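You operate a simulated robot arm through the tools that you are given. There is no shell and no other tool.

You run a simulated robot arm. Do the job below in one go: nothing can be reset, and whatever is moved stays where it is left.

## Task
Put the levelling foot and the castor away in the top drawer and shut it. Set down upright: levelling foot, castor.
Where things are to end (x, y in the base frame): levelling foot within 0.06 m of [0.96, -0.15]; castor within 0.06 m of [0.79, -0.31].

It is judged by the outcome, as a careful person would: the job done as asked, and still so three seconds after it is handed in. It fails if anything else is knocked over, pushed out of place, dropped, spilled or broken.

## Robot
A 7-joint arm with a three-finger gripper, fixed in place. Base frame: the origin is at the foot of the arm, x ahead of it, y to its left, z up. Lengths are in m, angles in degrees, forces in N, time in s.
With the tool pointing down near the work surface it reaches from about 0.36 to 0.9 m from the base axis. Its first joint turns from -166.0 to 166.0 degrees. Payload 2.69 kg.
The tool frame sits at the grasp point between the pads (the TCP): z along the fingers, y along the line on which they close. The tips reach 0.029 m beyond it. The gripper opens to 0.12 m. The gripper's body begins 0.078 m behind the TCP.
Orientation is told as [roll, pitch, yaw] about the base's x, y, z axes, in that order, counted from this pose: with the fingers straight down and closing along the base's y, the tool's x points along the base's -x, its y along +y and its z along -z.

## Interface
- The arm moves only by the tool step_arm. Its argument "series" is a list of rows, each an object of numbers (a shift or turn left out is 0, a gripper value left out holds the last): "rx", "ry", "rz": the turn, a rotation vector about the tool's x, y, z in degrees; "dx", "dy", "dz": the shift along the tool's x, y, z in mm; "fingers": the finger opening in mm, from 0 to 120. In form: [{"rx": .., "ry": .., "rz": .., "dx": .., "dy": .., "dz": .., "fingers": ..}, ...]. A call has 1 to 20 rows; each row is the pose to reach, as a shift and turn from the pose commanded when the call began, along the tool's axes at that moment. A row lasts 0.2 s, in which the tool goes at most 0.05 m and 8.6 degrees; a call with a longer step from one row to the next is refused whole, and so is a gripper value outside its range. A pose out of reach is approached as far as the arm can. The call stops where the force on the tool passes 50 N (or 10 N more than at its start, if that is more) or the arm is blocked; 0.2 s more then pass. The fingers move at their own pace and stop on an object; they squeeze with about 24 N. The grip force told is the motor's: it shows also when the fingers shut on nothing. Time passes only in rows, and 0.2 s behind the last, so rows that repeat a pose let the fingers close. The reply holds the time, the measured pose of the TCP, the force on the tool along the base axes, the opening and the grip force, in the units named above and with some noise, with the torque about the TCP (base axes, N m) and any sound that the robot's microphone picked up.
- Cameras (640 x 400 px; columns grow to the right, rows downward): "scene" is fixed at [0.049, -0.6508, 1.3554]; the picture's right is [0.52, -0.85, 0.00], its down [-0.49, -0.30, -0.82] and it looks along [0.70, 0.43, -0.58] (base axes); focal length 360 px, centre (320, 200). "wrist" rides on the gripper at [0.063, 0, -0.104] in the tool frame; the picture's right is [0.00, 1.00, 0.00], its down [-0.83, 0.00, -0.56] and it looks along [-0.56, 0.00, 0.83] (tool axes); focal length 275 px, centre (320, 200). There is no depth. A picture from a camera that has moved, and an enlarged one, comes with that camera's place and axes in the base frame and with its lens.
- capture(camera): a new picture of that camera. It takes no simulated time.
- lift_body(by): slides the trunk up (or, below 0, down) by that many m; the arm rides with it, the base frame stays. It gives what a move gives, with no picture.
- zoom(camera, box): a new picture of the part [left, top, right, bottom] of that camera's present view, enlarged. It takes no simulated time.
- hand_in(): hands the job in; it is judged then, once.

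Places have to be worked out from the pictures, the camera data and where the tool is seen. Open the gripper and draw the arm clear of the work before you hand the job in, unless the task says otherwise.

The tools are called after "Request:" by a JSON object that holds its "fn" and its "kwargs". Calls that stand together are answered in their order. step_arm: Moves the arm, as the interface text tells. Its arguments: {"type":"object","properties":{"series":{"type":"array"}},"required":["series"]} The other tools are called the same way: lift_body (by) slides the trunk up or down; capture (camera) takes a picture; zoom (camera, box) takes an enlarged picture of a part of a camera's view; hand_in () hands the job in.

At the start:

```text
time: 0.0
position: [0.496, -0.0015, 1.0443]
ee_rot: [-0.1, 0.1, 0.0]
force: [-0.8, -0.3, -0.1]
moment: [0.0, 0.02, -0.02]
width: 0.1198
grasp_force: 0.1
trunk travel left (down, up): [-0.575, 0.038]
```

scene: 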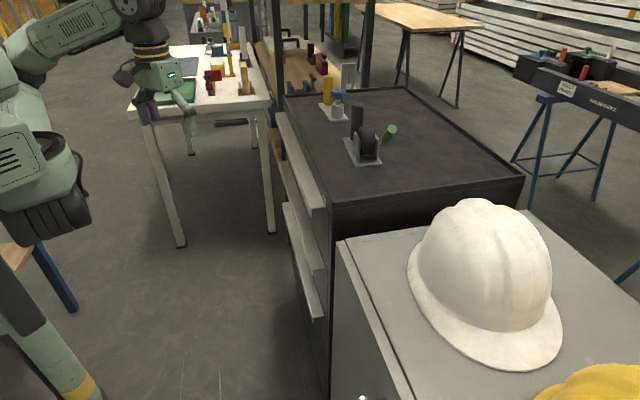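
wrist: 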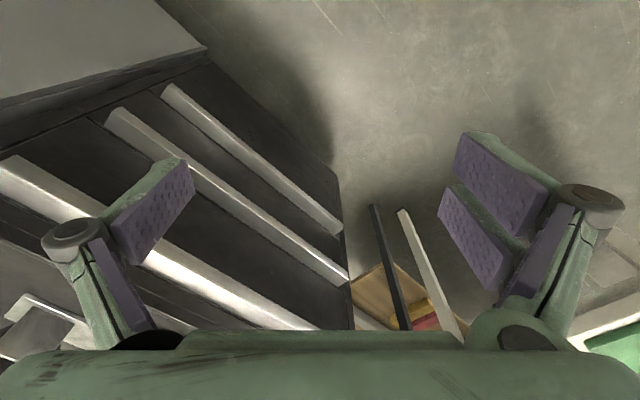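

I start by looking closer at the cabinet top and its drawers in the scene picture.

Request:
{"fn": "zoom", "kwargs": {"camera": "scene", "box": [270, 70, 430, 170]}}

Request:
{"fn": "zoom", "kwargs": {"camera": "scene", "box": [240, 80, 560, 280]}}

Request:
{"fn": "zoom", "kwargs": {"camera": "scene", "box": [120, 20, 300, 130]}}

```text
4.00 times, centred on (350, 120) of scene
camera zoom: at [0.049, -0.6508, 1.3554], right [0.52, -0.85, 0.0], down [-0.49, -0.3, -0.82], along [0.7, 0.43, -0.58], focal length 1440 px, centre (200, 520)
```

zoom: 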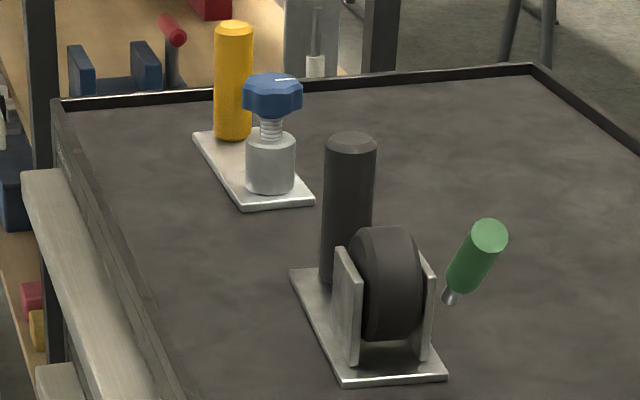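

```text
2.00 times, centred on (400, 180) of scene
camera zoom: at [0.049, -0.6508, 1.3554], right [0.52, -0.85, 0.0], down [-0.49, -0.3, -0.82], along [0.7, 0.43, -0.58], focal length 720 px, centre (160, 240)
```

zoom: 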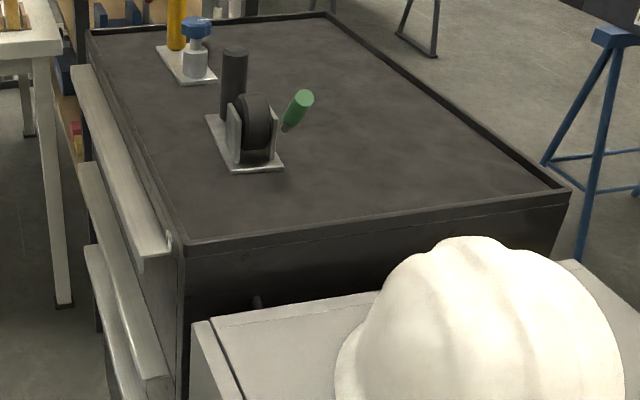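

```text
3.56 times, centred on (210, 75) of scene
camera zoom: at [0.049, -0.6508, 1.3554], right [0.52, -0.85, 0.0], down [-0.49, -0.3, -0.82], along [0.7, 0.43, -0.58], focal length 1280 px, centre (711, 644)
```

zoom: 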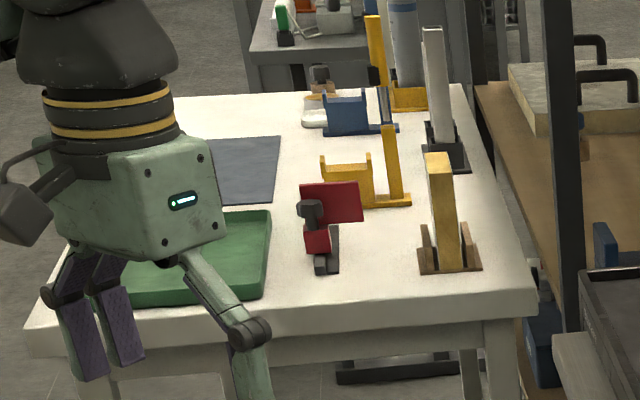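

The cabinet front runs at about 45° to the base, with the drawers opening toward the robot. The castor and levelling foot stand on the top, roughly at z 0.95. I turn the tool to face the cabinet and raise it, so the wrist camera can look at the items and handles.

Request:
{"fn": "step_arm", "kwargs": {"series": [{"rz": 7.5, "dx": -11, "dy": -23, "dz": -18}, {"rz": 15, "dx": -22, "dy": -46, "dz": -36}, {"rz": 22.5, "dx": -33, "dy": -69, "dz": -54}, {"rz": 30, "dx": -44, "dy": -92, "dz": -72}, {"rz": 37.5, "dx": -55, "dy": -115, "dz": -90}, {"rz": 45, "dx": -66, "dy": -138, "dz": -108}, {"rz": 45, "dx": -66, "dy": -138, "dz": -108}]}}

Request:
{"fn": "capture", "kwargs": {"camera": "wrist"}}

Request:
{"fn": "capture", "kwargs": {"camera": "scene"}}

```text
time: 1.6
position: [0.565, -0.1391, 1.154]
ee_rot: [0.1, 0.0, -45.1]
force: [-0.1, -0.4, 0.1]
moment: [0.02, 0.02, 0.0]
width: 0.1202
grasp_force: 0.2
trunk travel left (down, up): [-0.575, 0.038]
```

```text
taken
camera wrist: at [0.5194, -0.0962, 1.2576], right [0.7, 0.71, 0.0], down [0.59, -0.59, 0.56], along [0.39, -0.39, -0.83], focal length 275 px, centre (320, 200)
```

wrist: 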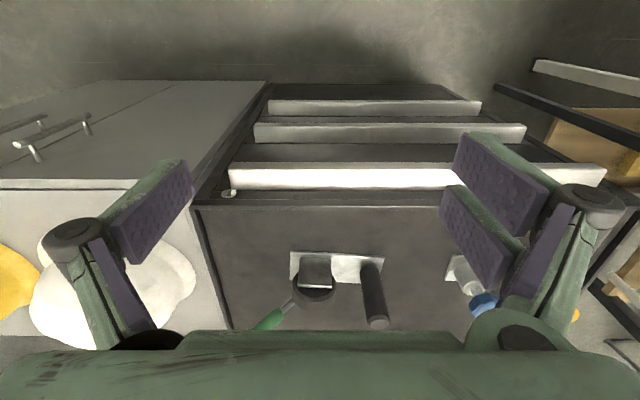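

```text
taken
```

scene: 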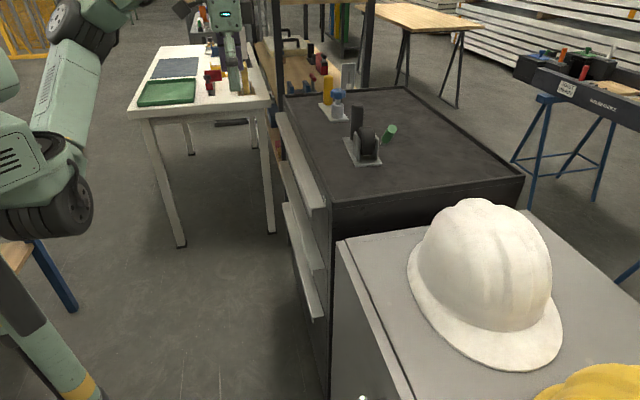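

The wrist view shows the cabinet squared to the tool at yaw −45°. I zoom on the items, on the handle and on the small round thing near the right end of the top drawer.

Request:
{"fn": "zoom", "kwargs": {"camera": "wrist", "box": [180, 140, 340, 240]}}

Request:
{"fn": "zoom", "kwargs": {"camera": "wrist", "box": [240, 235, 400, 335]}}

Request:
{"fn": "zoom", "kwargs": {"camera": "wrist", "box": [180, 70, 620, 345]}}

Request:
{"fn": "zoom", "kwargs": {"camera": "scene", "box": [300, 170, 380, 220]}}

```text
4.00 times, centred on (260, 190) of wrist
camera zoom: at [0.5194, -0.0962, 1.2576], right [0.7, 0.71, 0.0], down [0.59, -0.59, 0.56], along [0.39, -0.39, -0.83], focal length 1101 px, centre (560, 240)
```

zoom: 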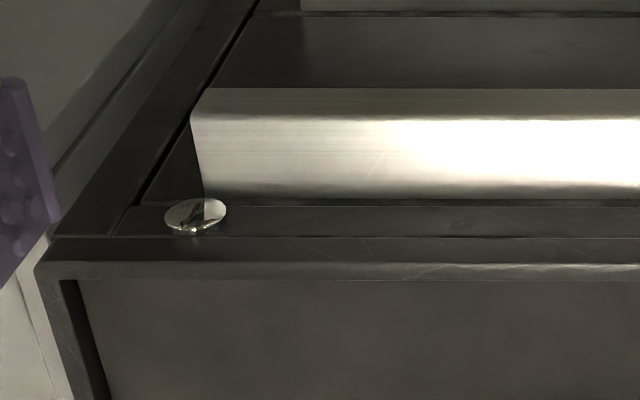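

```text
4.00 times, centred on (320, 285) of wrist
camera zoom: at [0.5194, -0.0962, 1.2576], right [0.7, 0.71, 0.0], down [0.59, -0.59, 0.56], along [0.39, -0.39, -0.83], focal length 1101 px, centre (320, -140)
```

zoom: 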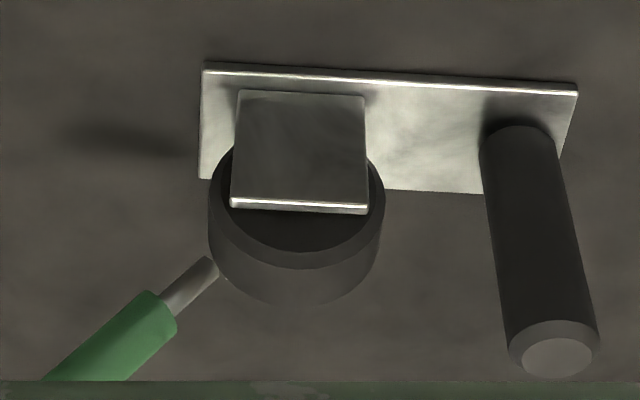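

```text
1.45 times, centred on (400, 208) of wrist
camera zoom: at [0.5194, -0.0962, 1.2576], right [0.7, 0.71, 0.0], down [0.59, -0.59, 0.56], along [0.39, -0.39, -0.83], focal length 400 px, centre (204, 189)
```

zoom: 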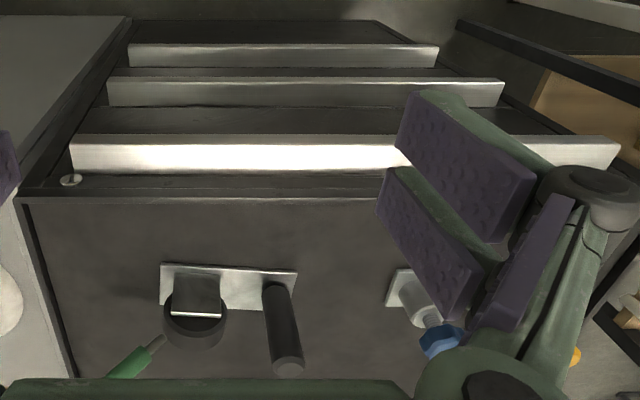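

```text
8.00 times, centred on (340, 195) of scene
camera zoom: at [0.049, -0.6508, 1.3554], right [0.52, -0.85, 0.0], down [-0.49, -0.3, -0.82], along [0.7, 0.43, -0.58], focal length 2879 px, centre (160, 240)
```

zoom: 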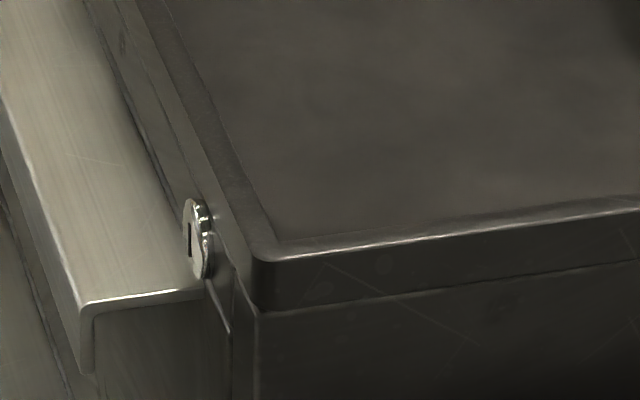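

Triangulating from both cameras:
- The cabinet front is at about f=0.65, where f is distance along the −45° heading and l is distance to its left.
- The top handle is an inverted-L strip at z 0.888–0.908, with its outer edge at f≈0.618, spanning l≈0.17–0.70.

I turn the tool to point horizontally at the drawer with the fingers closing vertically. I keep it well in front of the cabinet while it turns.

Request:
{"fn": "step_arm", "kwargs": {"series": [{"rx": 4.6188, "ry": -4.6188, "rz": -4.6188, "dx": 3.5, "dy": 8, "dz": 4, "fingers": 60}, {"rx": 9.2376, "ry": -9.2376, "rz": -9.2376, "dx": 7, "dy": 16, "dz": 8}, {"rx": 13.8564, "ry": -13.8564, "rz": -13.8564, "dx": 10.5, "dy": 24, "dz": 12}, {"rx": 18.4752, "ry": -18.4752, "rz": -18.4752, "dx": 14, "dy": 32, "dz": 16}, {"rx": 23.094, "ry": -23.094, "rz": -23.094, "dx": 17.5, "dy": 40, "dz": 20}, {"rx": 27.7128, "ry": -27.7128, "rz": -27.7128, "dx": 21, "dy": 48, "dz": 24}, {"rx": 32.3316, "ry": -32.3316, "rz": -32.3316, "dx": 24.5, "dy": 56, "dz": 28}, {"rx": 36.9504, "ry": -36.9504, "rz": -36.9504, "dx": 28, "dy": 64, "dz": 32}, {"rx": 41.5692, "ry": -41.5692, "rz": -41.5692, "dx": 31.5, "dy": 72, "dz": 36}, {"rx": 46.188, "ry": -46.188, "rz": -46.188, "dx": 35, "dy": 80, "dz": 40}, {"rx": 50.8068, "ry": -50.8068, "rz": -50.8068, "dx": 38.5, "dy": 88, "dz": 44}, {"rx": 55.4256, "ry": -55.4256, "rz": -55.4256, "dx": 42, "dy": 96, "dz": 48}, {"rx": 60.0444, "ry": -60.0444, "rz": -60.0444, "dx": 45.5, "dy": 104, "dz": 52}, {"rx": 64.6632, "ry": -64.6632, "rz": -64.6632, "dx": 49, "dy": 112, "dz": 56}, {"rx": 69.282, "ry": -69.282, "rz": -69.282, "dx": 52.5, "dy": 120, "dz": 60}, {"rx": 69.282, "ry": -69.282, "rz": -69.282, "dx": 52.5, "dy": 120, "dz": 60}]}}

Request:
{"fn": "capture", "kwargs": {"camera": "wrist"}}

Request:
{"fn": "capture", "kwargs": {"camera": "scene"}}

```text
time: 5.0
position: [0.6104, -0.0174, 1.0921]
ee_rot: [-90.1, 0.1, 45.0]
force: [0.3, 0.2, 0.8]
moment: [-0.01, 0.01, 0.01]
width: 0.0598
grasp_force: 0.1
trunk travel left (down, up): [-0.575, 0.038]
```

```text
taken
camera wrist: at [0.4929, 0.0108, 1.0928], right [0.0, 0.0, -1.0], down [0.19, 0.98, 0.0], along [0.98, -0.19, 0.0], focal length 275 px, centre (320, 200)
```

wrist: 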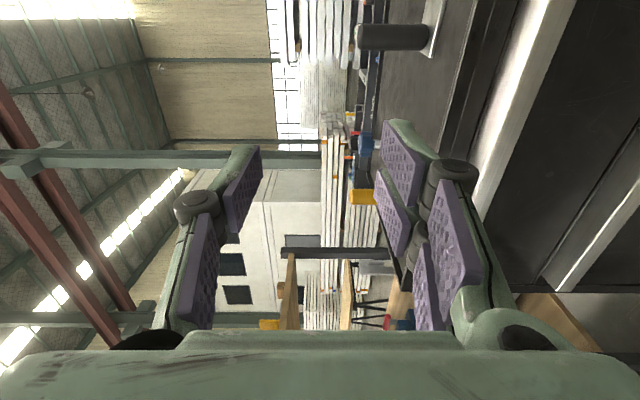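

```text
taken
```

scene: 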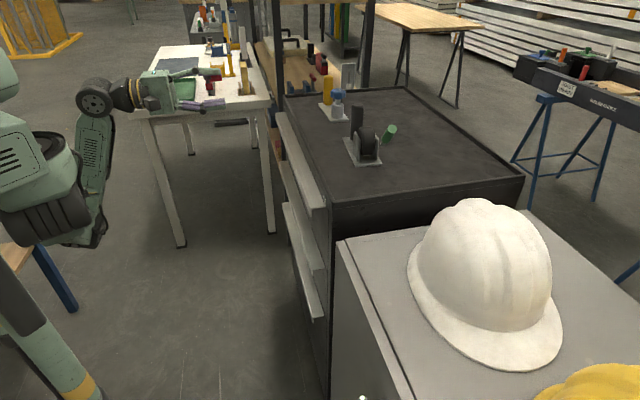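

The tool now points straight at the cabinet at f≈0.444, l≈0.419, z 1.092. I lower it to handle height while staying in front, then look again.

Request:
{"fn": "step_arm", "kwargs": {"series": [{"dy": 40, "dz": 10}, {"dy": 80, "dz": 20}, {"dy": 120, "dz": 30}, {"dy": 160, "dz": 40}, {"dy": 194, "dz": 50}, {"dy": 194, "dz": 50}]}}

Request:
{"fn": "capture", "kwargs": {"camera": "wrist"}}

Request:
{"fn": "capture", "kwargs": {"camera": "scene"}}

```text
time: 6.4
position: [0.6469, -0.0547, 0.8966]
ee_rot: [-90.0, -0.1, 45.0]
force: [-0.1, -0.2, -0.7]
moment: [-0.01, 0.01, 0.01]
width: 0.0603
grasp_force: 0.1
out of reach, approached as far as the arm can: row 2
trunk travel left (down, up): [-0.575, 0.038]
```

```text
taken
camera wrist: at [0.5283, -0.0255, 0.8975], right [0.0, 0.0, -1.0], down [0.19, 0.98, 0.0], along [0.98, -0.19, 0.0], focal length 275 px, centre (320, 200)
```

wrist: 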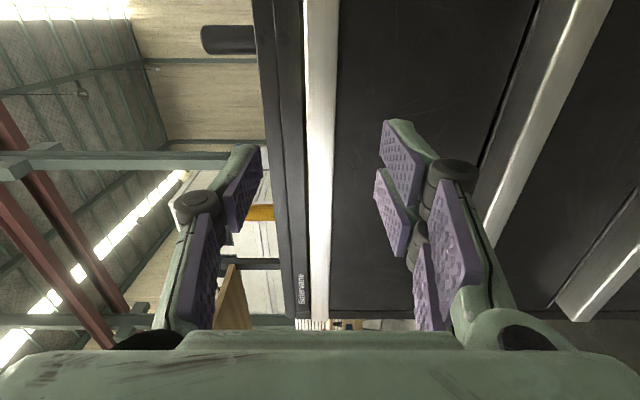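

```text
taken
```

scene: 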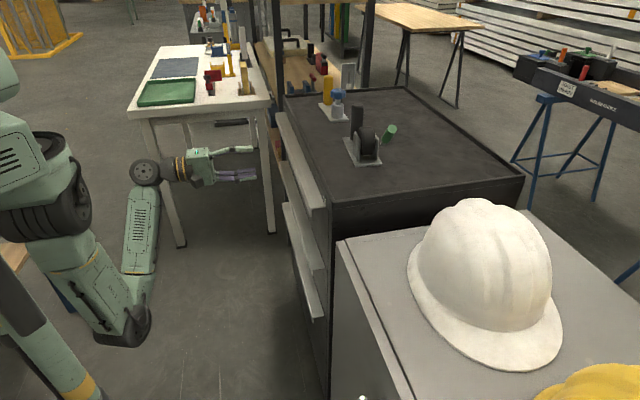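

The picture puts the handle lip at about z 0.884–0.909, centred on the tool at z 0.897. I advance until the pads straddle it, stopping short of the drawer front, and then look.

Request:
{"fn": "step_arm", "kwargs": {"series": [{"dz": 30}, {"dz": 60}, {"dz": 85}, {"dz": 98}, {"dz": 106}, {"dz": 106}]}}

Request:
{"fn": "capture", "kwargs": {"camera": "wrist"}}

Request:
{"fn": "zoom", "kwargs": {"camera": "scene", "box": [180, 90, 340, 190]}}

```text
time: 7.8
position: [0.7212, -0.1291, 0.8973]
ee_rot: [-90.1, 0.0, 45.0]
force: [0.6, -0.1, -0.4]
moment: [0.01, 0.02, 0.0]
width: 0.0599
grasp_force: 0.0
trunk travel left (down, up): [-0.575, 0.038]
```

```text
taken
camera wrist: at [0.6033, -0.1005, 0.8984], right [0.0, 0.0, -1.0], down [0.19, 0.98, 0.0], along [0.98, -0.19, 0.0], focal length 275 px, centre (320, 200)
```

wrist: 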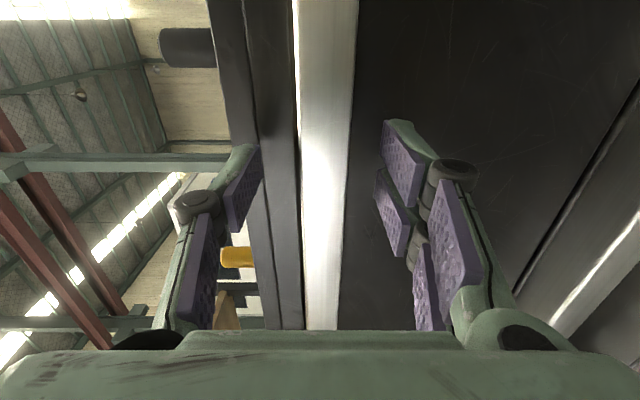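

```text
4.00 times, centred on (260, 140) of scene
camera zoom: at [0.049, -0.6508, 1.3554], right [0.52, -0.85, 0.0], down [-0.49, -0.3, -0.82], along [0.7, 0.43, -0.58], focal length 1440 px, centre (560, 440)
```

zoom: 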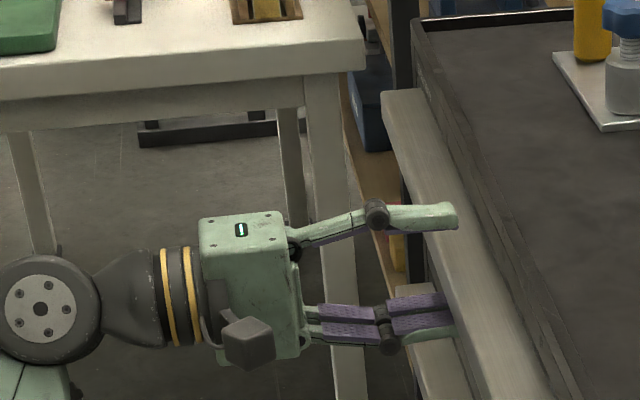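

The fingers straddle the strip, with the tips about 12 mm past its outer edge and no force on the tool. I go 11 mm deeper and close on it.

Request:
{"fn": "step_arm", "kwargs": {"series": [{"dz": 6}, {"dz": 11}, {"dz": 11, "fingers": 10}, {"dz": 11, "fingers": 10}, {"dz": 11, "fingers": 10}, {"dz": 11, "fingers": 10}, {"dz": 11, "fingers": 10}, {"dz": 11, "fingers": 10}]}}

Request:
{"fn": "capture", "kwargs": {"camera": "wrist"}}

Request:
{"fn": "zoom", "kwargs": {"camera": "scene", "box": [180, 90, 340, 190]}}

```text
time: 9.6
position: [0.7297, -0.1368, 0.8965]
ee_rot: [-90.0, 0.0, 44.9]
force: [-9.7, 3.5, -15.8]
moment: [-0.04, -0.78, -0.11]
width: 0.0232
grasp_force: 45.6
trunk travel left (down, up): [-0.575, 0.038]
```

```text
taken
camera wrist: at [0.611, -0.1078, 0.8973], right [-0.01, 0.0, -1.0], down [0.2, 0.98, 0.0], along [0.98, -0.2, 0.0], focal length 275 px, centre (320, 200)
```

wrist: 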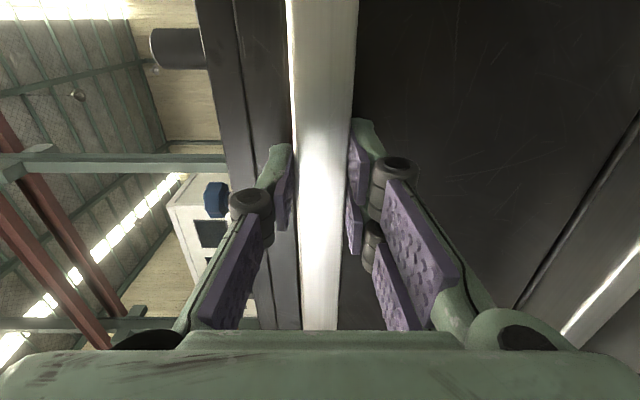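

```text
4.00 times, centred on (260, 140) of scene
camera zoom: at [0.049, -0.6508, 1.3554], right [0.52, -0.85, 0.0], down [-0.49, -0.3, -0.82], along [0.7, 0.43, -0.58], focal length 1440 px, centre (560, 440)
```

zoom: 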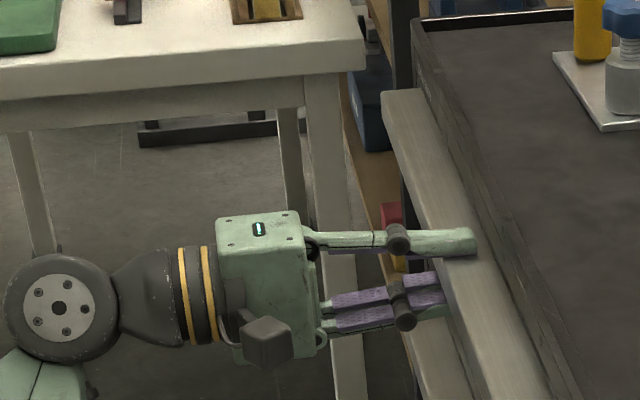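

The fingers hold the strip at 23 mm, with the tool pressed slightly off centre. I ease down 2 mm and pull gently backward to start the drawer.

Request:
{"fn": "step_arm", "kwargs": {"series": [{"dy": 2, "dz": -2, "fingers": 5}, {"dy": 2, "dz": -10}, {"dy": 2, "dz": -20}, {"dy": 2, "dz": -30}, {"dy": 2, "dz": -40}, {"dy": 2, "dz": -40}]}}

Request:
{"fn": "capture", "kwargs": {"camera": "scene"}}

Request:
{"fn": "capture", "kwargs": {"camera": "wrist"}}

```text
time: 11.0
position: [0.7006, -0.1081, 0.8957]
ee_rot: [-89.9, 0.0, 45.0]
force: [-2.1, -4.2, -2.8]
moment: [-1.01, -0.15, 0.41]
width: 0.0229
grasp_force: 45.3
trunk travel left (down, up): [-0.575, 0.038]
```

```text
taken
```

scene: 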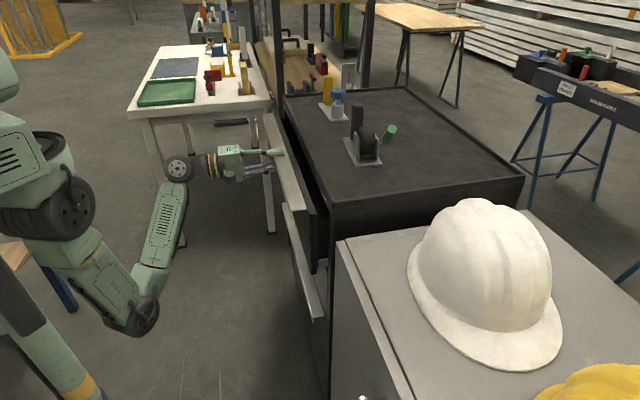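

```text
taken
camera wrist: at [0.5823, -0.0792, 0.8968], right [0.0, 0.0, -1.0], down [0.19, 0.98, 0.0], along [0.98, -0.19, 0.0], focal length 275 px, centre (320, 200)
```

wrist: 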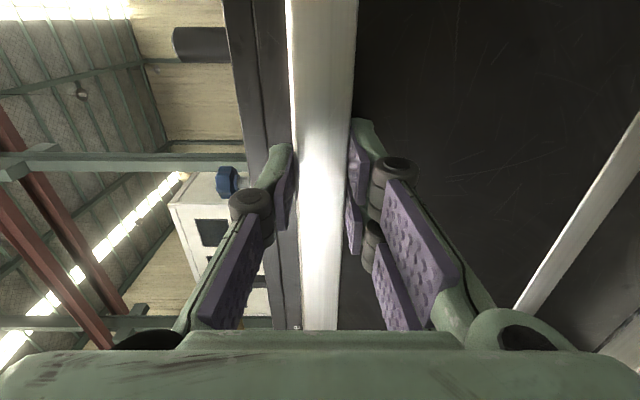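

The drawer has opened about 41 mm with only a few newtons of pull. I keep drawing it out.

Request:
{"fn": "step_arm", "kwargs": {"series": [{"dz": -15}, {"dz": -30}, {"dz": -45}, {"dz": -60}, {"dz": -75}, {"dz": -90}, {"dz": -105}, {"dz": -120}, {"dz": -120}]}}

Request:
{"fn": "capture", "kwargs": {"camera": "scene"}}

```text
time: 13.0
position: [0.6158, -0.0228, 0.8957]
ee_rot: [-90.0, -0.1, 45.1]
force: [-0.5, -0.2, 2.0]
moment: [-0.98, -0.27, -0.36]
width: 0.0235
grasp_force: 45.1
trunk travel left (down, up): [-0.575, 0.038]
```

```text
taken
```

scene: 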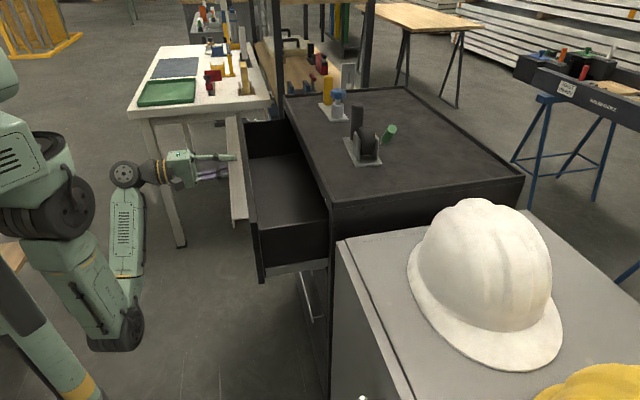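

It is open about 161 mm, and the part I can see is empty. I pull it out further for more working room.

Request:
{"fn": "step_arm", "kwargs": {"series": [{"dz": -15}, {"dz": -30}, {"dz": -45}, {"dz": -60}, {"dz": -75}, {"dz": -90}, {"dz": -90}]}}

Request:
{"fn": "capture", "kwargs": {"camera": "scene"}}

Request:
{"fn": "zoom", "kwargs": {"camera": "scene", "box": [160, 90, 360, 290]}}

```text
time: 14.6
position: [0.5526, 0.0412, 0.8972]
ee_rot: [-90.0, -0.1, 45.0]
force: [-5.5, -4.8, 1.3]
moment: [-0.92, -0.28, -0.17]
width: 0.0232
grasp_force: 45.1
trunk travel left (down, up): [-0.575, 0.038]
```

```text
taken
```

scene: 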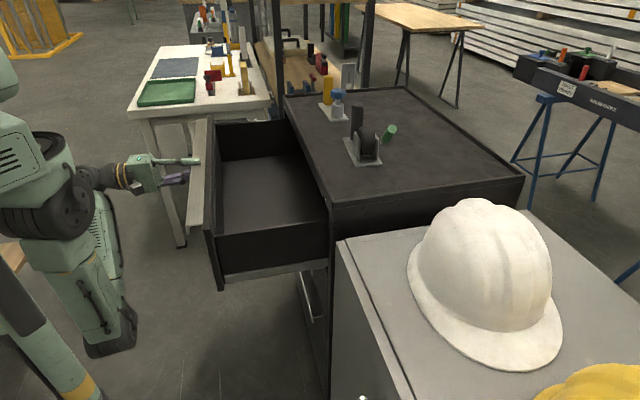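

```text
2.00 times, centred on (260, 190) of scene
camera zoom: at [0.049, -0.6508, 1.3554], right [0.52, -0.85, 0.0], down [-0.49, -0.3, -0.82], along [0.7, 0.43, -0.58], focal length 720 px, centre (440, 220)
```

zoom: 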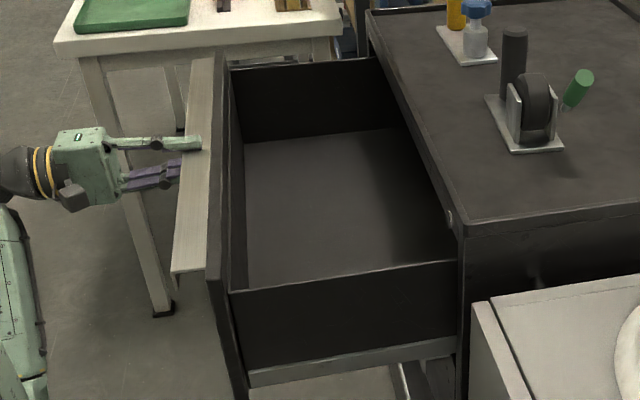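

The drawer is out about 251 mm (TCP f 0.613→0.362), its inside is empty, and that leaves enough room for both items. I open the fingers and back off the handle carefully, since the wrist is close to the robot's own body.

Request:
{"fn": "step_arm", "kwargs": {"series": [{"fingers": 70}, {"fingers": 70}, {"fingers": 70}, {"dz": -10}, {"dz": -20}, {"dz": -30}, {"dz": -38}, {"dz": -38}]}}

Request:
{"fn": "capture", "kwargs": {"camera": "scene"}}

Request:
{"fn": "capture", "kwargs": {"camera": "wrist"}}

```text
time: 16.4
position: [0.5261, 0.0684, 0.8963]
ee_rot: [-90.0, 0.0, 45.0]
force: [0.6, 0.1, -0.6]
moment: [0.02, 0.0, 0.01]
width: 0.0698
grasp_force: 0.1
trunk travel left (down, up): [-0.575, 0.038]
```

```text
taken
```

scene: 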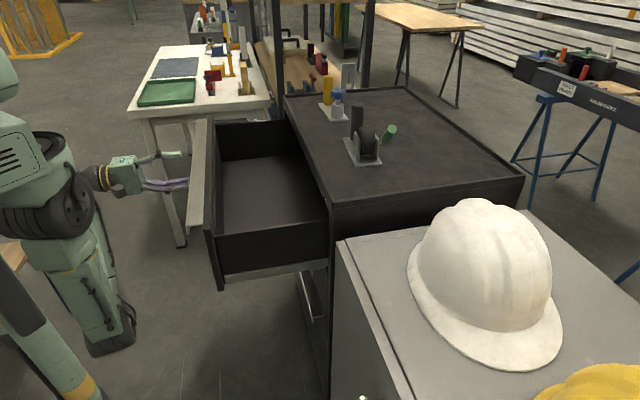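

```text
taken
camera wrist: at [0.4069, 0.0963, 0.8967], right [0.0, 0.0, -1.0], down [0.19, 0.98, 0.0], along [0.98, -0.19, 0.0], focal length 275 px, centre (320, 200)
```

wrist: 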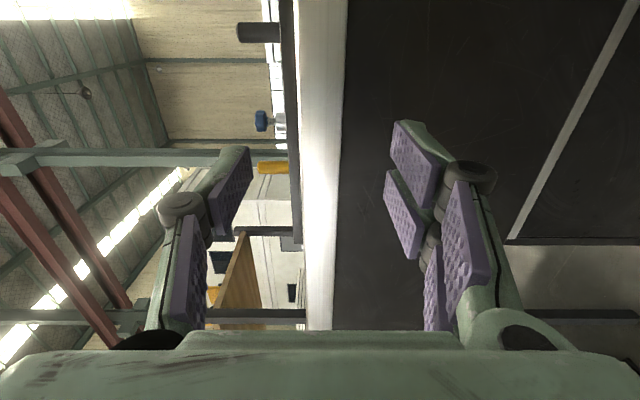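

The fingers are clear of the handle. I raise the tool straight up and then tip it to point down, so the fingers close front-to-back, staying above everything.

Request:
{"fn": "step_arm", "kwargs": {"series": [{"dy": -45}, {"dy": -90}, {"dy": -135}, {"dy": -180}, {"dy": -225}, {"dy": -265}, {"dy": -265}]}}

Request:
{"fn": "step_arm", "kwargs": {"series": [{"rx": -8.2, "dz": 20}, {"rx": -16.4, "dz": 40}, {"rx": -24.6, "dz": 60}, {"rx": -32.8, "dz": 80}, {"rx": -41, "dz": 100}, {"rx": -49.2, "dz": 120}, {"rx": -57.4, "dz": 140}, {"rx": -65.6, "dz": 160}, {"rx": -73.8, "dz": 180}, {"rx": -82, "dz": 200}, {"rx": -90, "dz": 220}, {"rx": -90, "dz": 220}]}}

Request:
{"fn": "capture", "kwargs": {"camera": "wrist"}}

Request:
{"fn": "capture", "kwargs": {"camera": "scene"}}

```text
time: 18.0
position: [0.5252, 0.0669, 1.1617]
ee_rot: [-90.1, -0.1, 45.1]
force: [-0.4, 0.1, 0.1]
moment: [0.0, 0.0, 0.03]
width: 0.0701
grasp_force: 0.0
out of reach, approached as far as the arm can: row 2
trunk travel left (down, up): [-0.575, 0.038]
```

```text
time: 20.6
position: [0.6792, -0.0869, 1.1469]
ee_rot: [-0.2, 0.0, 45.0]
force: [0.6, 0.2, -1.1]
moment: [0.04, -0.03, -0.01]
width: 0.0702
grasp_force: 0.1
out of reach, approached as far as the arm can: row 11, 12
trunk travel left (down, up): [-0.575, 0.038]
```

```text
taken
camera wrist: at [0.6343, -0.1327, 1.2511], right [-0.71, 0.7, 0.0], down [0.58, 0.59, 0.56], along [0.39, 0.39, -0.83], focal length 275 px, centre (320, 200)
```

wrist: 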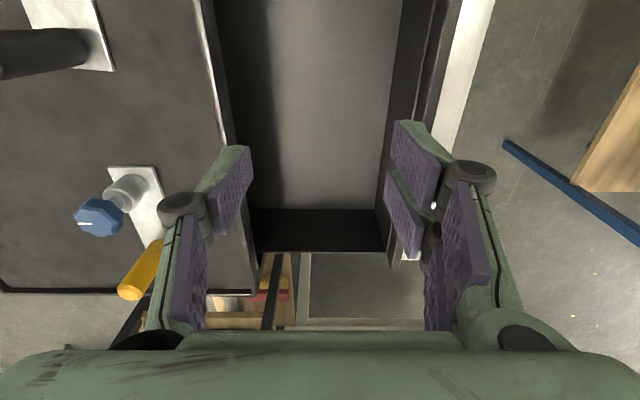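

```text
taken
```

scene: 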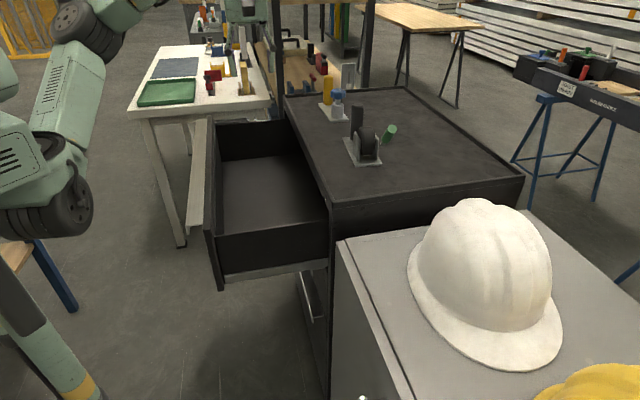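

Both items are seen from above. The tool-down reach is already at its limit here (r≈0.69 at z 1.15), so I raise the trunk by the rest of its travel to gain reach at height.

Request:
{"fn": "lift_body", "kwargs": {"by": 0.037}}

Request:
{"fn": "zoom", "kwargs": {"camera": "wrist", "box": [0, 0, 320, 320]}}

```text
time: 21.4
position: [0.6804, -0.0878, 1.183]
ee_rot: [-0.4, 0.0, 45.0]
force: [-0.6, -0.1, 0.3]
moment: [-0.01, 0.03, 0.0]
width: 0.0699
grasp_force: 0.0
trunk travel left (down, up): [-0.612, 0.001]
```

```text
1.25 times, centred on (160, 160) of wrist
camera zoom: at [0.6349, -0.1323, 1.2875], right [-0.71, 0.7, 0.0], down [0.58, 0.59, 0.56], along [0.39, 0.39, -0.83], focal length 344 px, centre (520, 250)
```

zoom: 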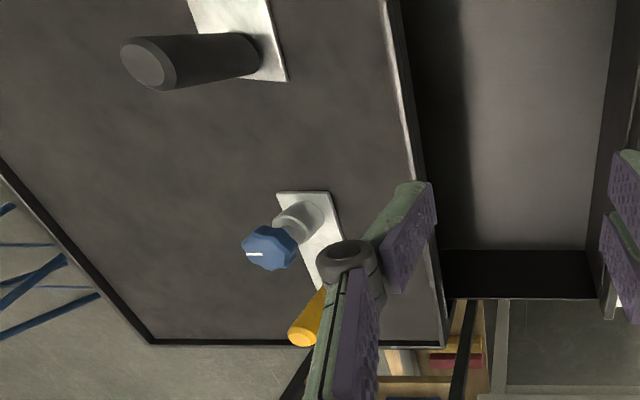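

The trunk is now at its top. Triangulated again, the castor's black post stands at about f=0.78, l=0.379 with its top at z≈1.04. The yellow post of the levelling foot is at about f=0.775, l=0.636. I test the tool-down reach toward the castor, staying above its post.

Request:
{"fn": "step_arm", "kwargs": {"series": [{"dx": 4, "dy": -29, "dz": 16}, {"dx": 8, "dy": -58, "dz": 32}, {"dx": 12, "dy": -87, "dz": 48}, {"dx": 16, "dy": -116, "dz": 64}, {"dx": 19, "dy": -147, "dz": 83}, {"dx": 19, "dy": -147, "dz": 83}]}}

Request:
{"fn": "capture", "kwargs": {"camera": "wrist"}}

Request:
{"fn": "capture", "kwargs": {"camera": "scene"}}

```text
time: 22.8
position: [0.7702, -0.2059, 1.1013]
ee_rot: [-0.4, 0.1, 45.0]
force: [0.7, 0.9, -0.1]
moment: [0.01, -0.01, -0.01]
width: 0.0701
grasp_force: 0.0
trunk travel left (down, up): [-0.612, 0.001]
```

```text
taken
camera wrist: at [0.7258, -0.2511, 1.2055], right [-0.71, 0.7, -0.01], down [0.58, 0.59, 0.56], along [0.39, 0.39, -0.83], focal length 275 px, centre (320, 200)
```

wrist: 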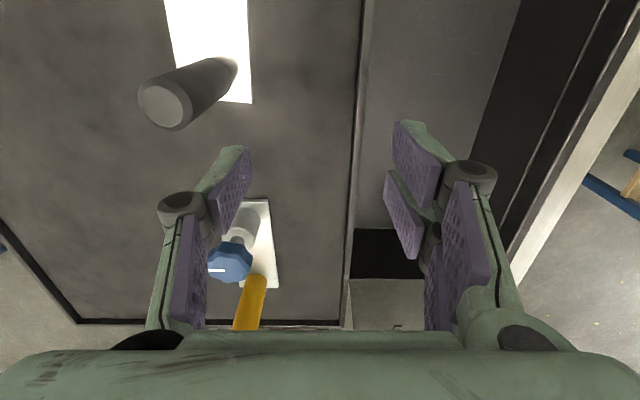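

```text
taken
```

scene: 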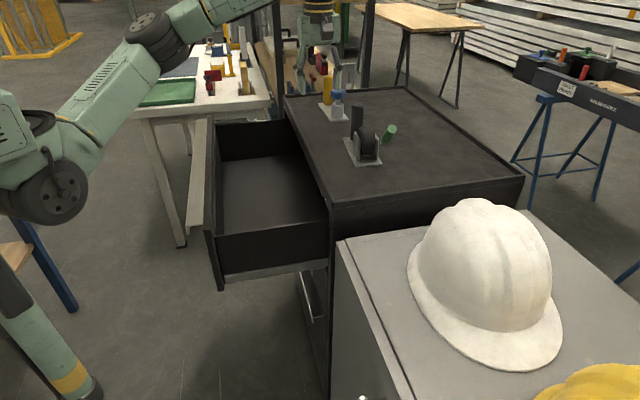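

At r≈0.80 the tool-down pose is still within reach. I move on at the same height, tips at about 1.07 against the post top at about 1.047, to stand over the castor's post.

Request:
{"fn": "step_arm", "kwargs": {"series": [{"dx": 5, "dy": -22}, {"dx": 10, "dy": -44}, {"dx": 15, "dy": -66}, {"dx": 20, "dy": -87}, {"dx": 20, "dy": -87}]}}

Request:
{"fn": "capture", "kwargs": {"camera": "wrist"}}

Request:
{"fn": "capture", "kwargs": {"camera": "scene"}}

```text
time: 24.0
position: [0.8194, -0.2815, 1.1018]
ee_rot: [-0.4, 0.0, 45.0]
force: [-0.6, 0.1, -0.1]
moment: [0.04, -0.02, 0.0]
width: 0.0698
grasp_force: 0.0
trunk travel left (down, up): [-0.612, 0.001]
```

```text
taken
camera wrist: at [0.7732, -0.3262, 1.2063], right [-0.71, 0.7, 0.0], down [0.58, 0.59, 0.56], along [0.39, 0.39, -0.83], focal length 275 px, centre (320, 200)
```

wrist: 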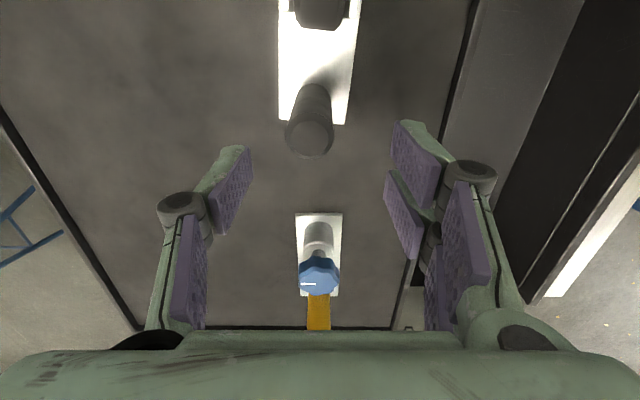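

```text
taken
```

scene: 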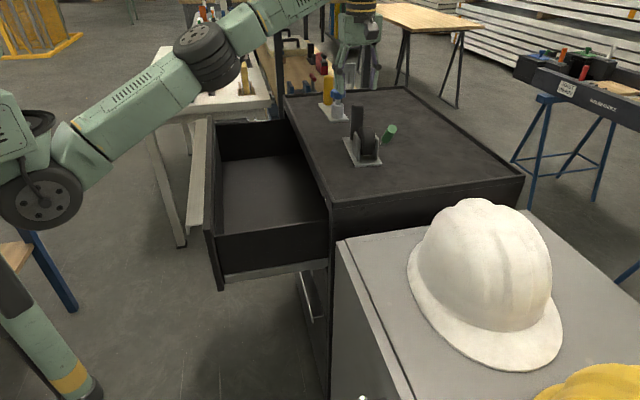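

The tool stands over the post, which is about 4 mm farther forward than the TCP. I correct that and descend to grasp it with TCP z≈0.995, so the tips stay clear of the plate.

Request:
{"fn": "step_arm", "kwargs": {"series": [{"dx": 2, "dy": -4, "dz": 10}, {"dx": 2, "dy": -4, "dz": 35}, {"dx": 2, "dy": -4, "dz": 60}, {"dx": 2, "dy": -4, "dz": 85}, {"dx": 2, "dy": -4, "dz": 105}, {"dx": 2, "dy": -4, "dz": 105}]}}

Request:
{"fn": "capture", "kwargs": {"camera": "wrist"}}

Request:
{"fn": "zoom", "kwargs": {"camera": "scene", "box": [280, 40, 440, 180]}}

```text
time: 25.4
position: [0.8196, -0.2855, 0.9967]
ee_rot: [-0.3, 0.0, 45.0]
force: [-0.2, 0.8, -0.7]
moment: [-0.02, -0.01, 0.02]
width: 0.0701
grasp_force: 0.1
trunk travel left (down, up): [-0.612, 0.001]
```

```text
taken
camera wrist: at [0.7744, -0.3304, 1.1009], right [-0.71, 0.7, -0.01], down [0.58, 0.59, 0.56], along [0.39, 0.39, -0.83], focal length 275 px, centre (320, 200)
```

wrist: 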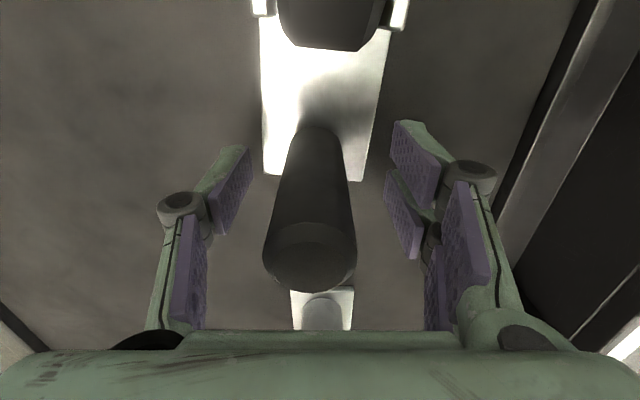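

```text
2.86 times, centred on (360, 110) of scene
camera zoom: at [0.049, -0.6508, 1.3554], right [0.52, -0.85, 0.0], down [-0.49, -0.3, -0.82], along [0.7, 0.43, -0.58], focal length 1028 px, centre (206, 457)
```

zoom: 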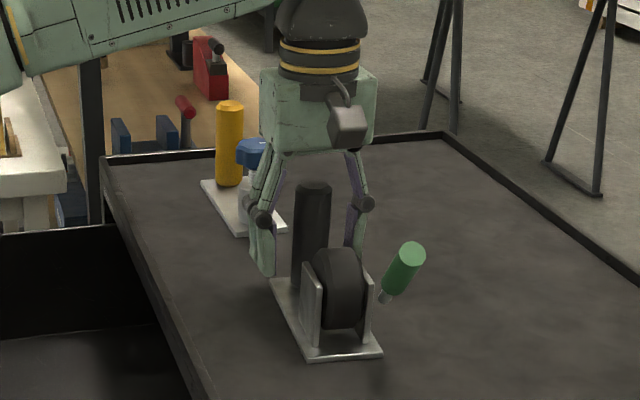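

The post stands between the pads with clearance all round. I shift 2 mm left to centre and close on it.

Request:
{"fn": "step_arm", "kwargs": {"series": [{"dx": -2}, {"dx": -2, "fingers": 15}, {"dx": -2, "fingers": 15}, {"dx": -2, "fingers": 15}, {"dx": -2, "fingers": 15}, {"dx": -2, "fingers": 15}, {"dx": -2, "fingers": 15}]}}

Request:
{"fn": "capture", "kwargs": {"camera": "wrist"}}

```text
time: 27.0
position: [0.8205, -0.2837, 0.9968]
ee_rot: [-0.4, 0.0, 45.0]
force: [1.3, -1.2, 0.4]
moment: [-0.01, -0.09, 0.05]
width: 0.031
grasp_force: 23.8
trunk travel left (down, up): [-0.612, 0.001]
```

```text
taken
camera wrist: at [0.7759, -0.329, 1.101], right [-0.71, 0.7, -0.01], down [0.58, 0.59, 0.56], along [0.39, 0.39, -0.83], focal length 275 px, centre (320, 200)
```

wrist: 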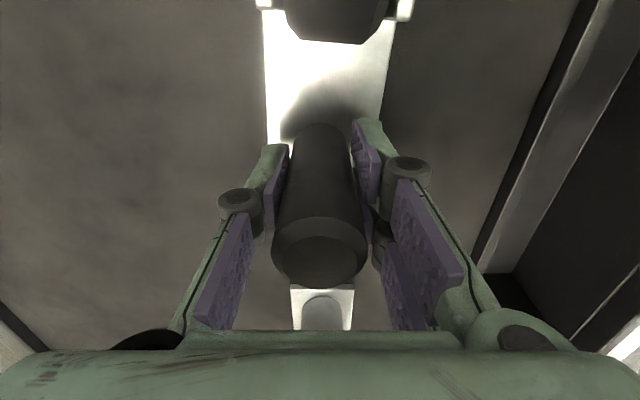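

The pads hold the 31 mm post. I lift 15 mm slowly and check whether it stays level.

Request:
{"fn": "step_arm", "kwargs": {"series": [{"dz": -3, "fingers": 10}, {"dz": -6}, {"dz": -10}, {"dz": -15}, {"dz": -15}, {"dz": -15}]}}

Request:
{"fn": "capture", "kwargs": {"camera": "wrist"}}

Request:
{"fn": "zoom", "kwargs": {"camera": "scene", "box": [280, 40, 440, 180]}}

```text
time: 28.4
position: [0.8219, -0.2828, 1.0113]
ee_rot: [-0.3, 0.0, 45.1]
force: [0.6, 0.7, -6.2]
moment: [0.2, -0.24, 0.04]
width: 0.031
grasp_force: 24.4
trunk travel left (down, up): [-0.612, 0.001]
```

```text
taken
camera wrist: at [0.7766, -0.3289, 1.1153], right [-0.71, 0.7, 0.0], down [0.58, 0.59, 0.56], along [0.39, 0.39, -0.83], focal length 275 px, centre (320, 200)
```

wrist: 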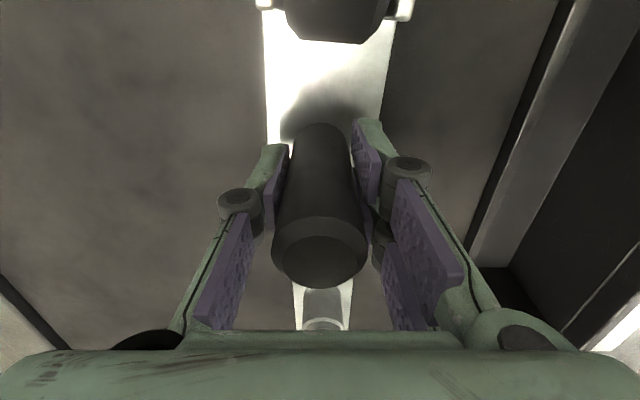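

```text
2.86 times, centred on (360, 110) of scene
camera zoom: at [0.049, -0.6508, 1.3554], right [0.52, -0.85, 0.0], down [-0.49, -0.3, -0.82], along [0.7, 0.43, -0.58], focal length 1028 px, centre (206, 457)
```

zoom: 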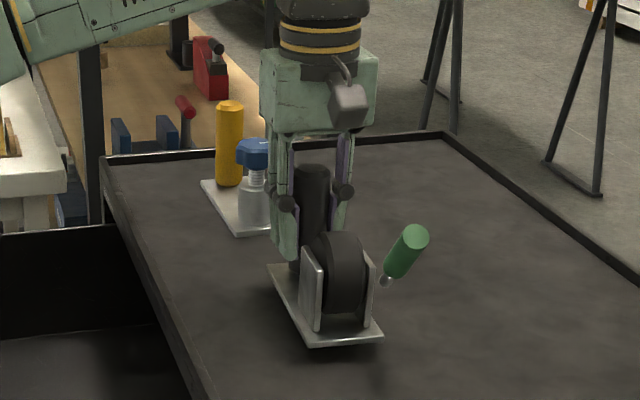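

The castor (about 6 N) hangs level and steady. I lift it clear of the rim and carry it toward the robot over the open drawer.

Request:
{"fn": "step_arm", "kwargs": {"series": [{"dz": -10}, {"dz": -22}, {"dz": -34}, {"dz": -46}, {"dy": 12, "dz": -50}, {"dy": 32, "dz": -50}, {"dy": 52, "dz": -50}, {"dx": -2, "dy": 74, "dz": -50}, {"dx": -4, "dy": 96, "dz": -50}, {"dx": -6, "dy": 118, "dz": -50}, {"dx": -8, "dy": 140, "dz": -50}, {"dx": -10, "dy": 162, "dz": -50}, {"dx": -12, "dy": 184, "dz": -50}, {"dx": -12, "dy": 206, "dz": -50}, {"dx": -12, "dy": 226, "dz": -50}, {"dx": -12, "dy": 244, "dz": -50}, {"dx": -12, "dy": 256, "dz": -50}, {"dx": -12, "dy": 256, "dz": -50}]}}

Request:
{"fn": "capture", "kwargs": {"camera": "wrist"}}

Request:
{"fn": "capture", "kwargs": {"camera": "scene"}}

```text
time: 32.2
position: [0.6479, -0.0944, 1.0595]
ee_rot: [-0.2, 0.0, 45.0]
force: [0.2, -0.3, -5.4]
moment: [0.23, -0.21, 0.01]
width: 0.0312
grasp_force: 24.0
trunk travel left (down, up): [-0.612, 0.001]
```

```text
taken
camera wrist: at [0.6035, -0.1394, 1.1642], right [-0.71, 0.7, 0.0], down [0.58, 0.59, 0.56], along [0.39, 0.39, -0.83], focal length 275 px, centre (320, 200)
```

wrist: 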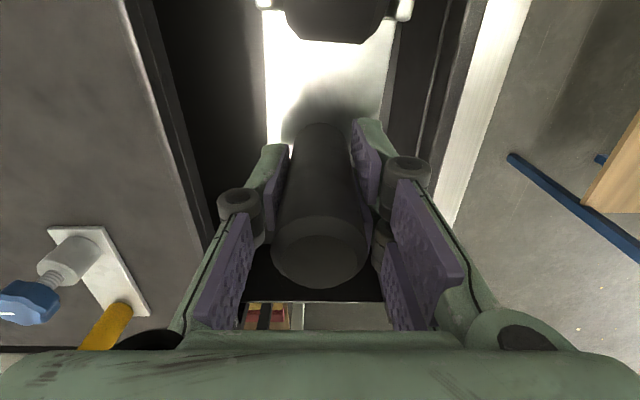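

```text
taken
```

scene: 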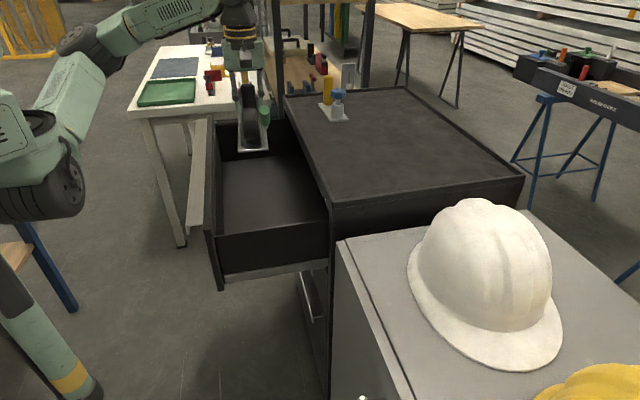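

The castor hangs over the drawer at f≈0.525, l≈0.391, clear of the panel and the cabinet. I lower it to just above the drawer floor.

Request:
{"fn": "step_arm", "kwargs": {"series": [{"dz": 20}, {"dz": 42}, {"dz": 64}, {"dz": 86}, {"dz": 108}, {"dz": 130}, {"dz": 152}, {"dz": 174}, {"dz": 194}, {"dz": 212}, {"dz": 222}, {"dz": 222}]}}

Request:
{"fn": "capture", "kwargs": {"camera": "wrist"}}

Request:
{"fn": "zoom", "kwargs": {"camera": "scene", "box": [170, 80, 370, 280]}}

```text
time: 34.8
position: [0.6483, -0.0952, 0.8377]
ee_rot: [-0.3, -0.1, 45.0]
force: [-0.2, -0.4, -6.5]
moment: [0.21, -0.22, 0.0]
width: 0.0312
grasp_force: 24.2
trunk travel left (down, up): [-0.612, 0.001]
```

```text
taken
camera wrist: at [0.6039, -0.1405, 0.9421], right [-0.71, 0.7, 0.0], down [0.58, 0.59, 0.56], along [0.39, 0.39, -0.83], focal length 275 px, centre (320, 200)
```

wrist: 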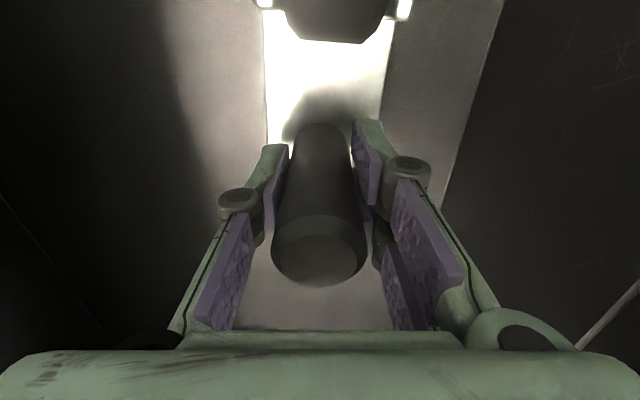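

```text
2.00 times, centred on (270, 180) of scene
camera zoom: at [0.049, -0.6508, 1.3554], right [0.52, -0.85, 0.0], down [-0.49, -0.3, -0.82], along [0.7, 0.43, -0.58], focal length 720 px, centre (420, 240)
```

zoom: 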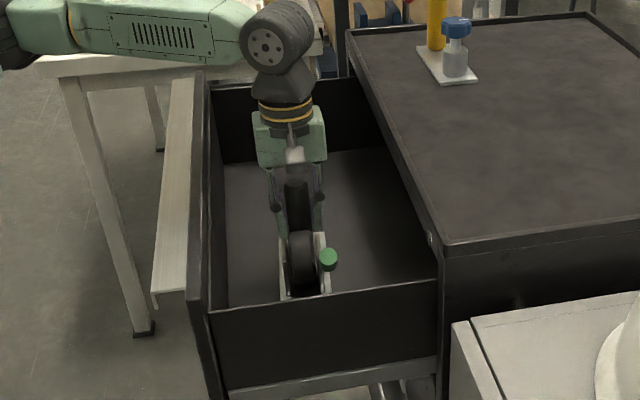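

Now I feel for the floor in small steps, expecting contact near TCP z≈0.80–0.815.

Request:
{"fn": "step_arm", "kwargs": {"series": [{"dz": 4}, {"dz": 8}, {"dz": 12}, {"dz": 16}, {"dz": 16}]}}

```text
time: 36.0
position: [0.6497, -0.0957, 0.8216]
ee_rot: [-0.3, -0.1, 44.9]
force: [-0.2, 0.4, -6.3]
moment: [0.2, -0.24, -0.02]
width: 0.0312
grasp_force: 24.4
trunk travel left (down, up): [-0.612, 0.001]
```

There is no contact yet, and the full weight still hangs on the tool. I go down further in 2–3 mm steps.

Request:
{"fn": "step_arm", "kwargs": {"series": [{"dz": 2}, {"dz": 4}, {"dz": 6}, {"dz": 8}, {"dz": 8}]}}

```text
time: 37.2
position: [0.6494, -0.0945, 0.814]
ee_rot: [-0.3, -0.1, 45.0]
force: [0.4, 0.7, -6.3]
moment: [0.22, -0.22, 0.0]
width: 0.0312
grasp_force: 23.9
trunk travel left (down, up): [-0.612, 0.001]
```

Still hanging free at z 0.814. I continue in 2 mm steps.

Request:
{"fn": "step_arm", "kwargs": {"series": [{"dz": 2}, {"dz": 4}, {"dz": 6}, {"dz": 6}]}}

Request:
{"fn": "zoom", "kwargs": {"camera": "scene", "box": [230, 150, 310, 250]}}

```text
time: 38.2
position: [0.6494, -0.0951, 0.8071]
ee_rot: [-0.1, 0.0, 44.9]
force: [0.4, -0.3, -6.5]
moment: [0.23, -0.24, -0.01]
width: 0.0311
grasp_force: 23.9
trunk travel left (down, up): [-0.612, 0.001]
```

```text
4.00 times, centred on (270, 200) of scene
camera zoom: at [0.049, -0.6508, 1.3554], right [0.52, -0.85, 0.0], down [-0.49, -0.3, -0.82], along [0.7, 0.43, -0.58], focal length 1440 px, centre (520, 200)
```

zoom: 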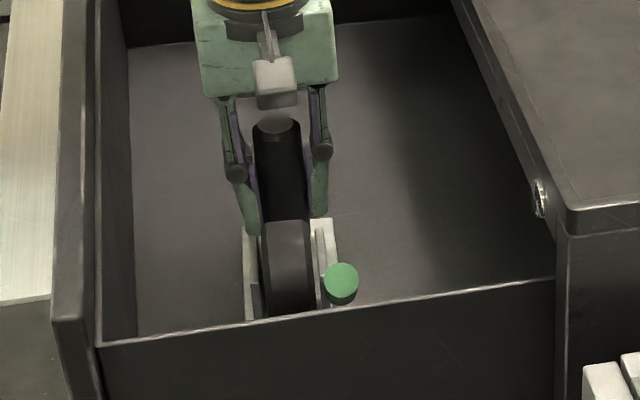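

The weight is still fully on the tool at z 0.807. I keep going in 2 mm steps.

Request:
{"fn": "step_arm", "kwargs": {"series": [{"dz": 2}, {"dz": 4}, {"dz": 6}, {"dz": 6}]}}

```text
time: 39.2
position: [0.6502, -0.0954, 0.8017]
ee_rot: [-0.3, 0.1, 45.0]
force: [-0.2, -0.5, -5.8]
moment: [0.2, -0.24, 0.01]
width: 0.0312
grasp_force: 23.8
trunk travel left (down, up): [-0.612, 0.001]
```

No contact at 0.802 either. I take another 6 mm in 2 mm steps.

Request:
{"fn": "step_arm", "kwargs": {"series": [{"dz": 2}, {"dz": 4}, {"dz": 6}, {"dz": 6}]}}

```text
time: 40.2
position: [0.6498, -0.0944, 0.7979]
ee_rot: [-0.4, 0.0, 45.1]
force: [4.4, 2.7, 15.0]
moment: [0.13, -0.23, 0.13]
width: 0.0312
grasp_force: 24.1
trunk travel left (down, up): [-0.612, 0.001]
```

The castor has touched down at TCP z≈0.798 (reaction 15 N). I ease up 2 mm to take off the press, then open the fingers gently.

Request:
{"fn": "step_arm", "kwargs": {"series": [{"dz": -1}, {"dz": -2}, {"dz": -2}]}}

Request:
{"fn": "step_arm", "kwargs": {"series": [{"fingers": 34}, {"fingers": 38}, {"fingers": 46}, {"fingers": 56}, {"fingers": 62}, {"fingers": 62}]}}

Request:
{"fn": "capture", "kwargs": {"camera": "wrist"}}

Request:
{"fn": "zoom", "kwargs": {"camera": "scene", "box": [230, 150, 310, 250]}}

```text
time: 41.0
position: [0.6479, -0.0946, 0.7967]
ee_rot: [-0.2, 0.1, 44.9]
force: [1.2, 1.8, -1.4]
moment: [0.33, -0.4, 0.07]
width: 0.031
grasp_force: 24.2
trunk travel left (down, up): [-0.612, 0.001]
```

```text
time: 42.4
position: [0.6502, -0.0954, 0.7981]
ee_rot: [-0.3, -0.1, 45.0]
force: [0.5, 0.0, -0.3]
moment: [-0.01, 0.01, 0.0]
width: 0.0623
grasp_force: 0.1
trunk travel left (down, up): [-0.612, 0.001]
```

```text
taken
camera wrist: at [0.6042, -0.1401, 0.9025], right [-0.71, 0.7, 0.0], down [0.58, 0.59, 0.56], along [0.39, 0.39, -0.83], focal length 275 px, centre (320, 200)
```

wrist: 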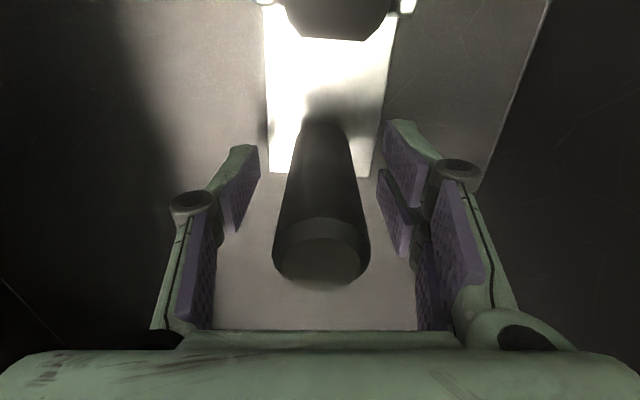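

```text
4.00 times, centred on (270, 200) of scene
camera zoom: at [0.049, -0.6508, 1.3554], right [0.52, -0.85, 0.0], down [-0.49, -0.3, -0.82], along [0.7, 0.43, -0.58], focal length 1440 px, centre (520, 200)
```

zoom: 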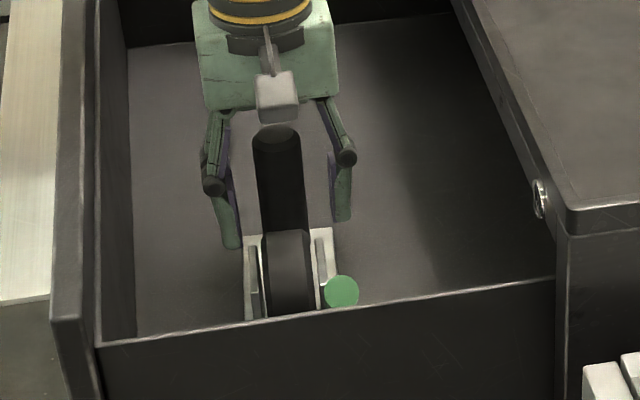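

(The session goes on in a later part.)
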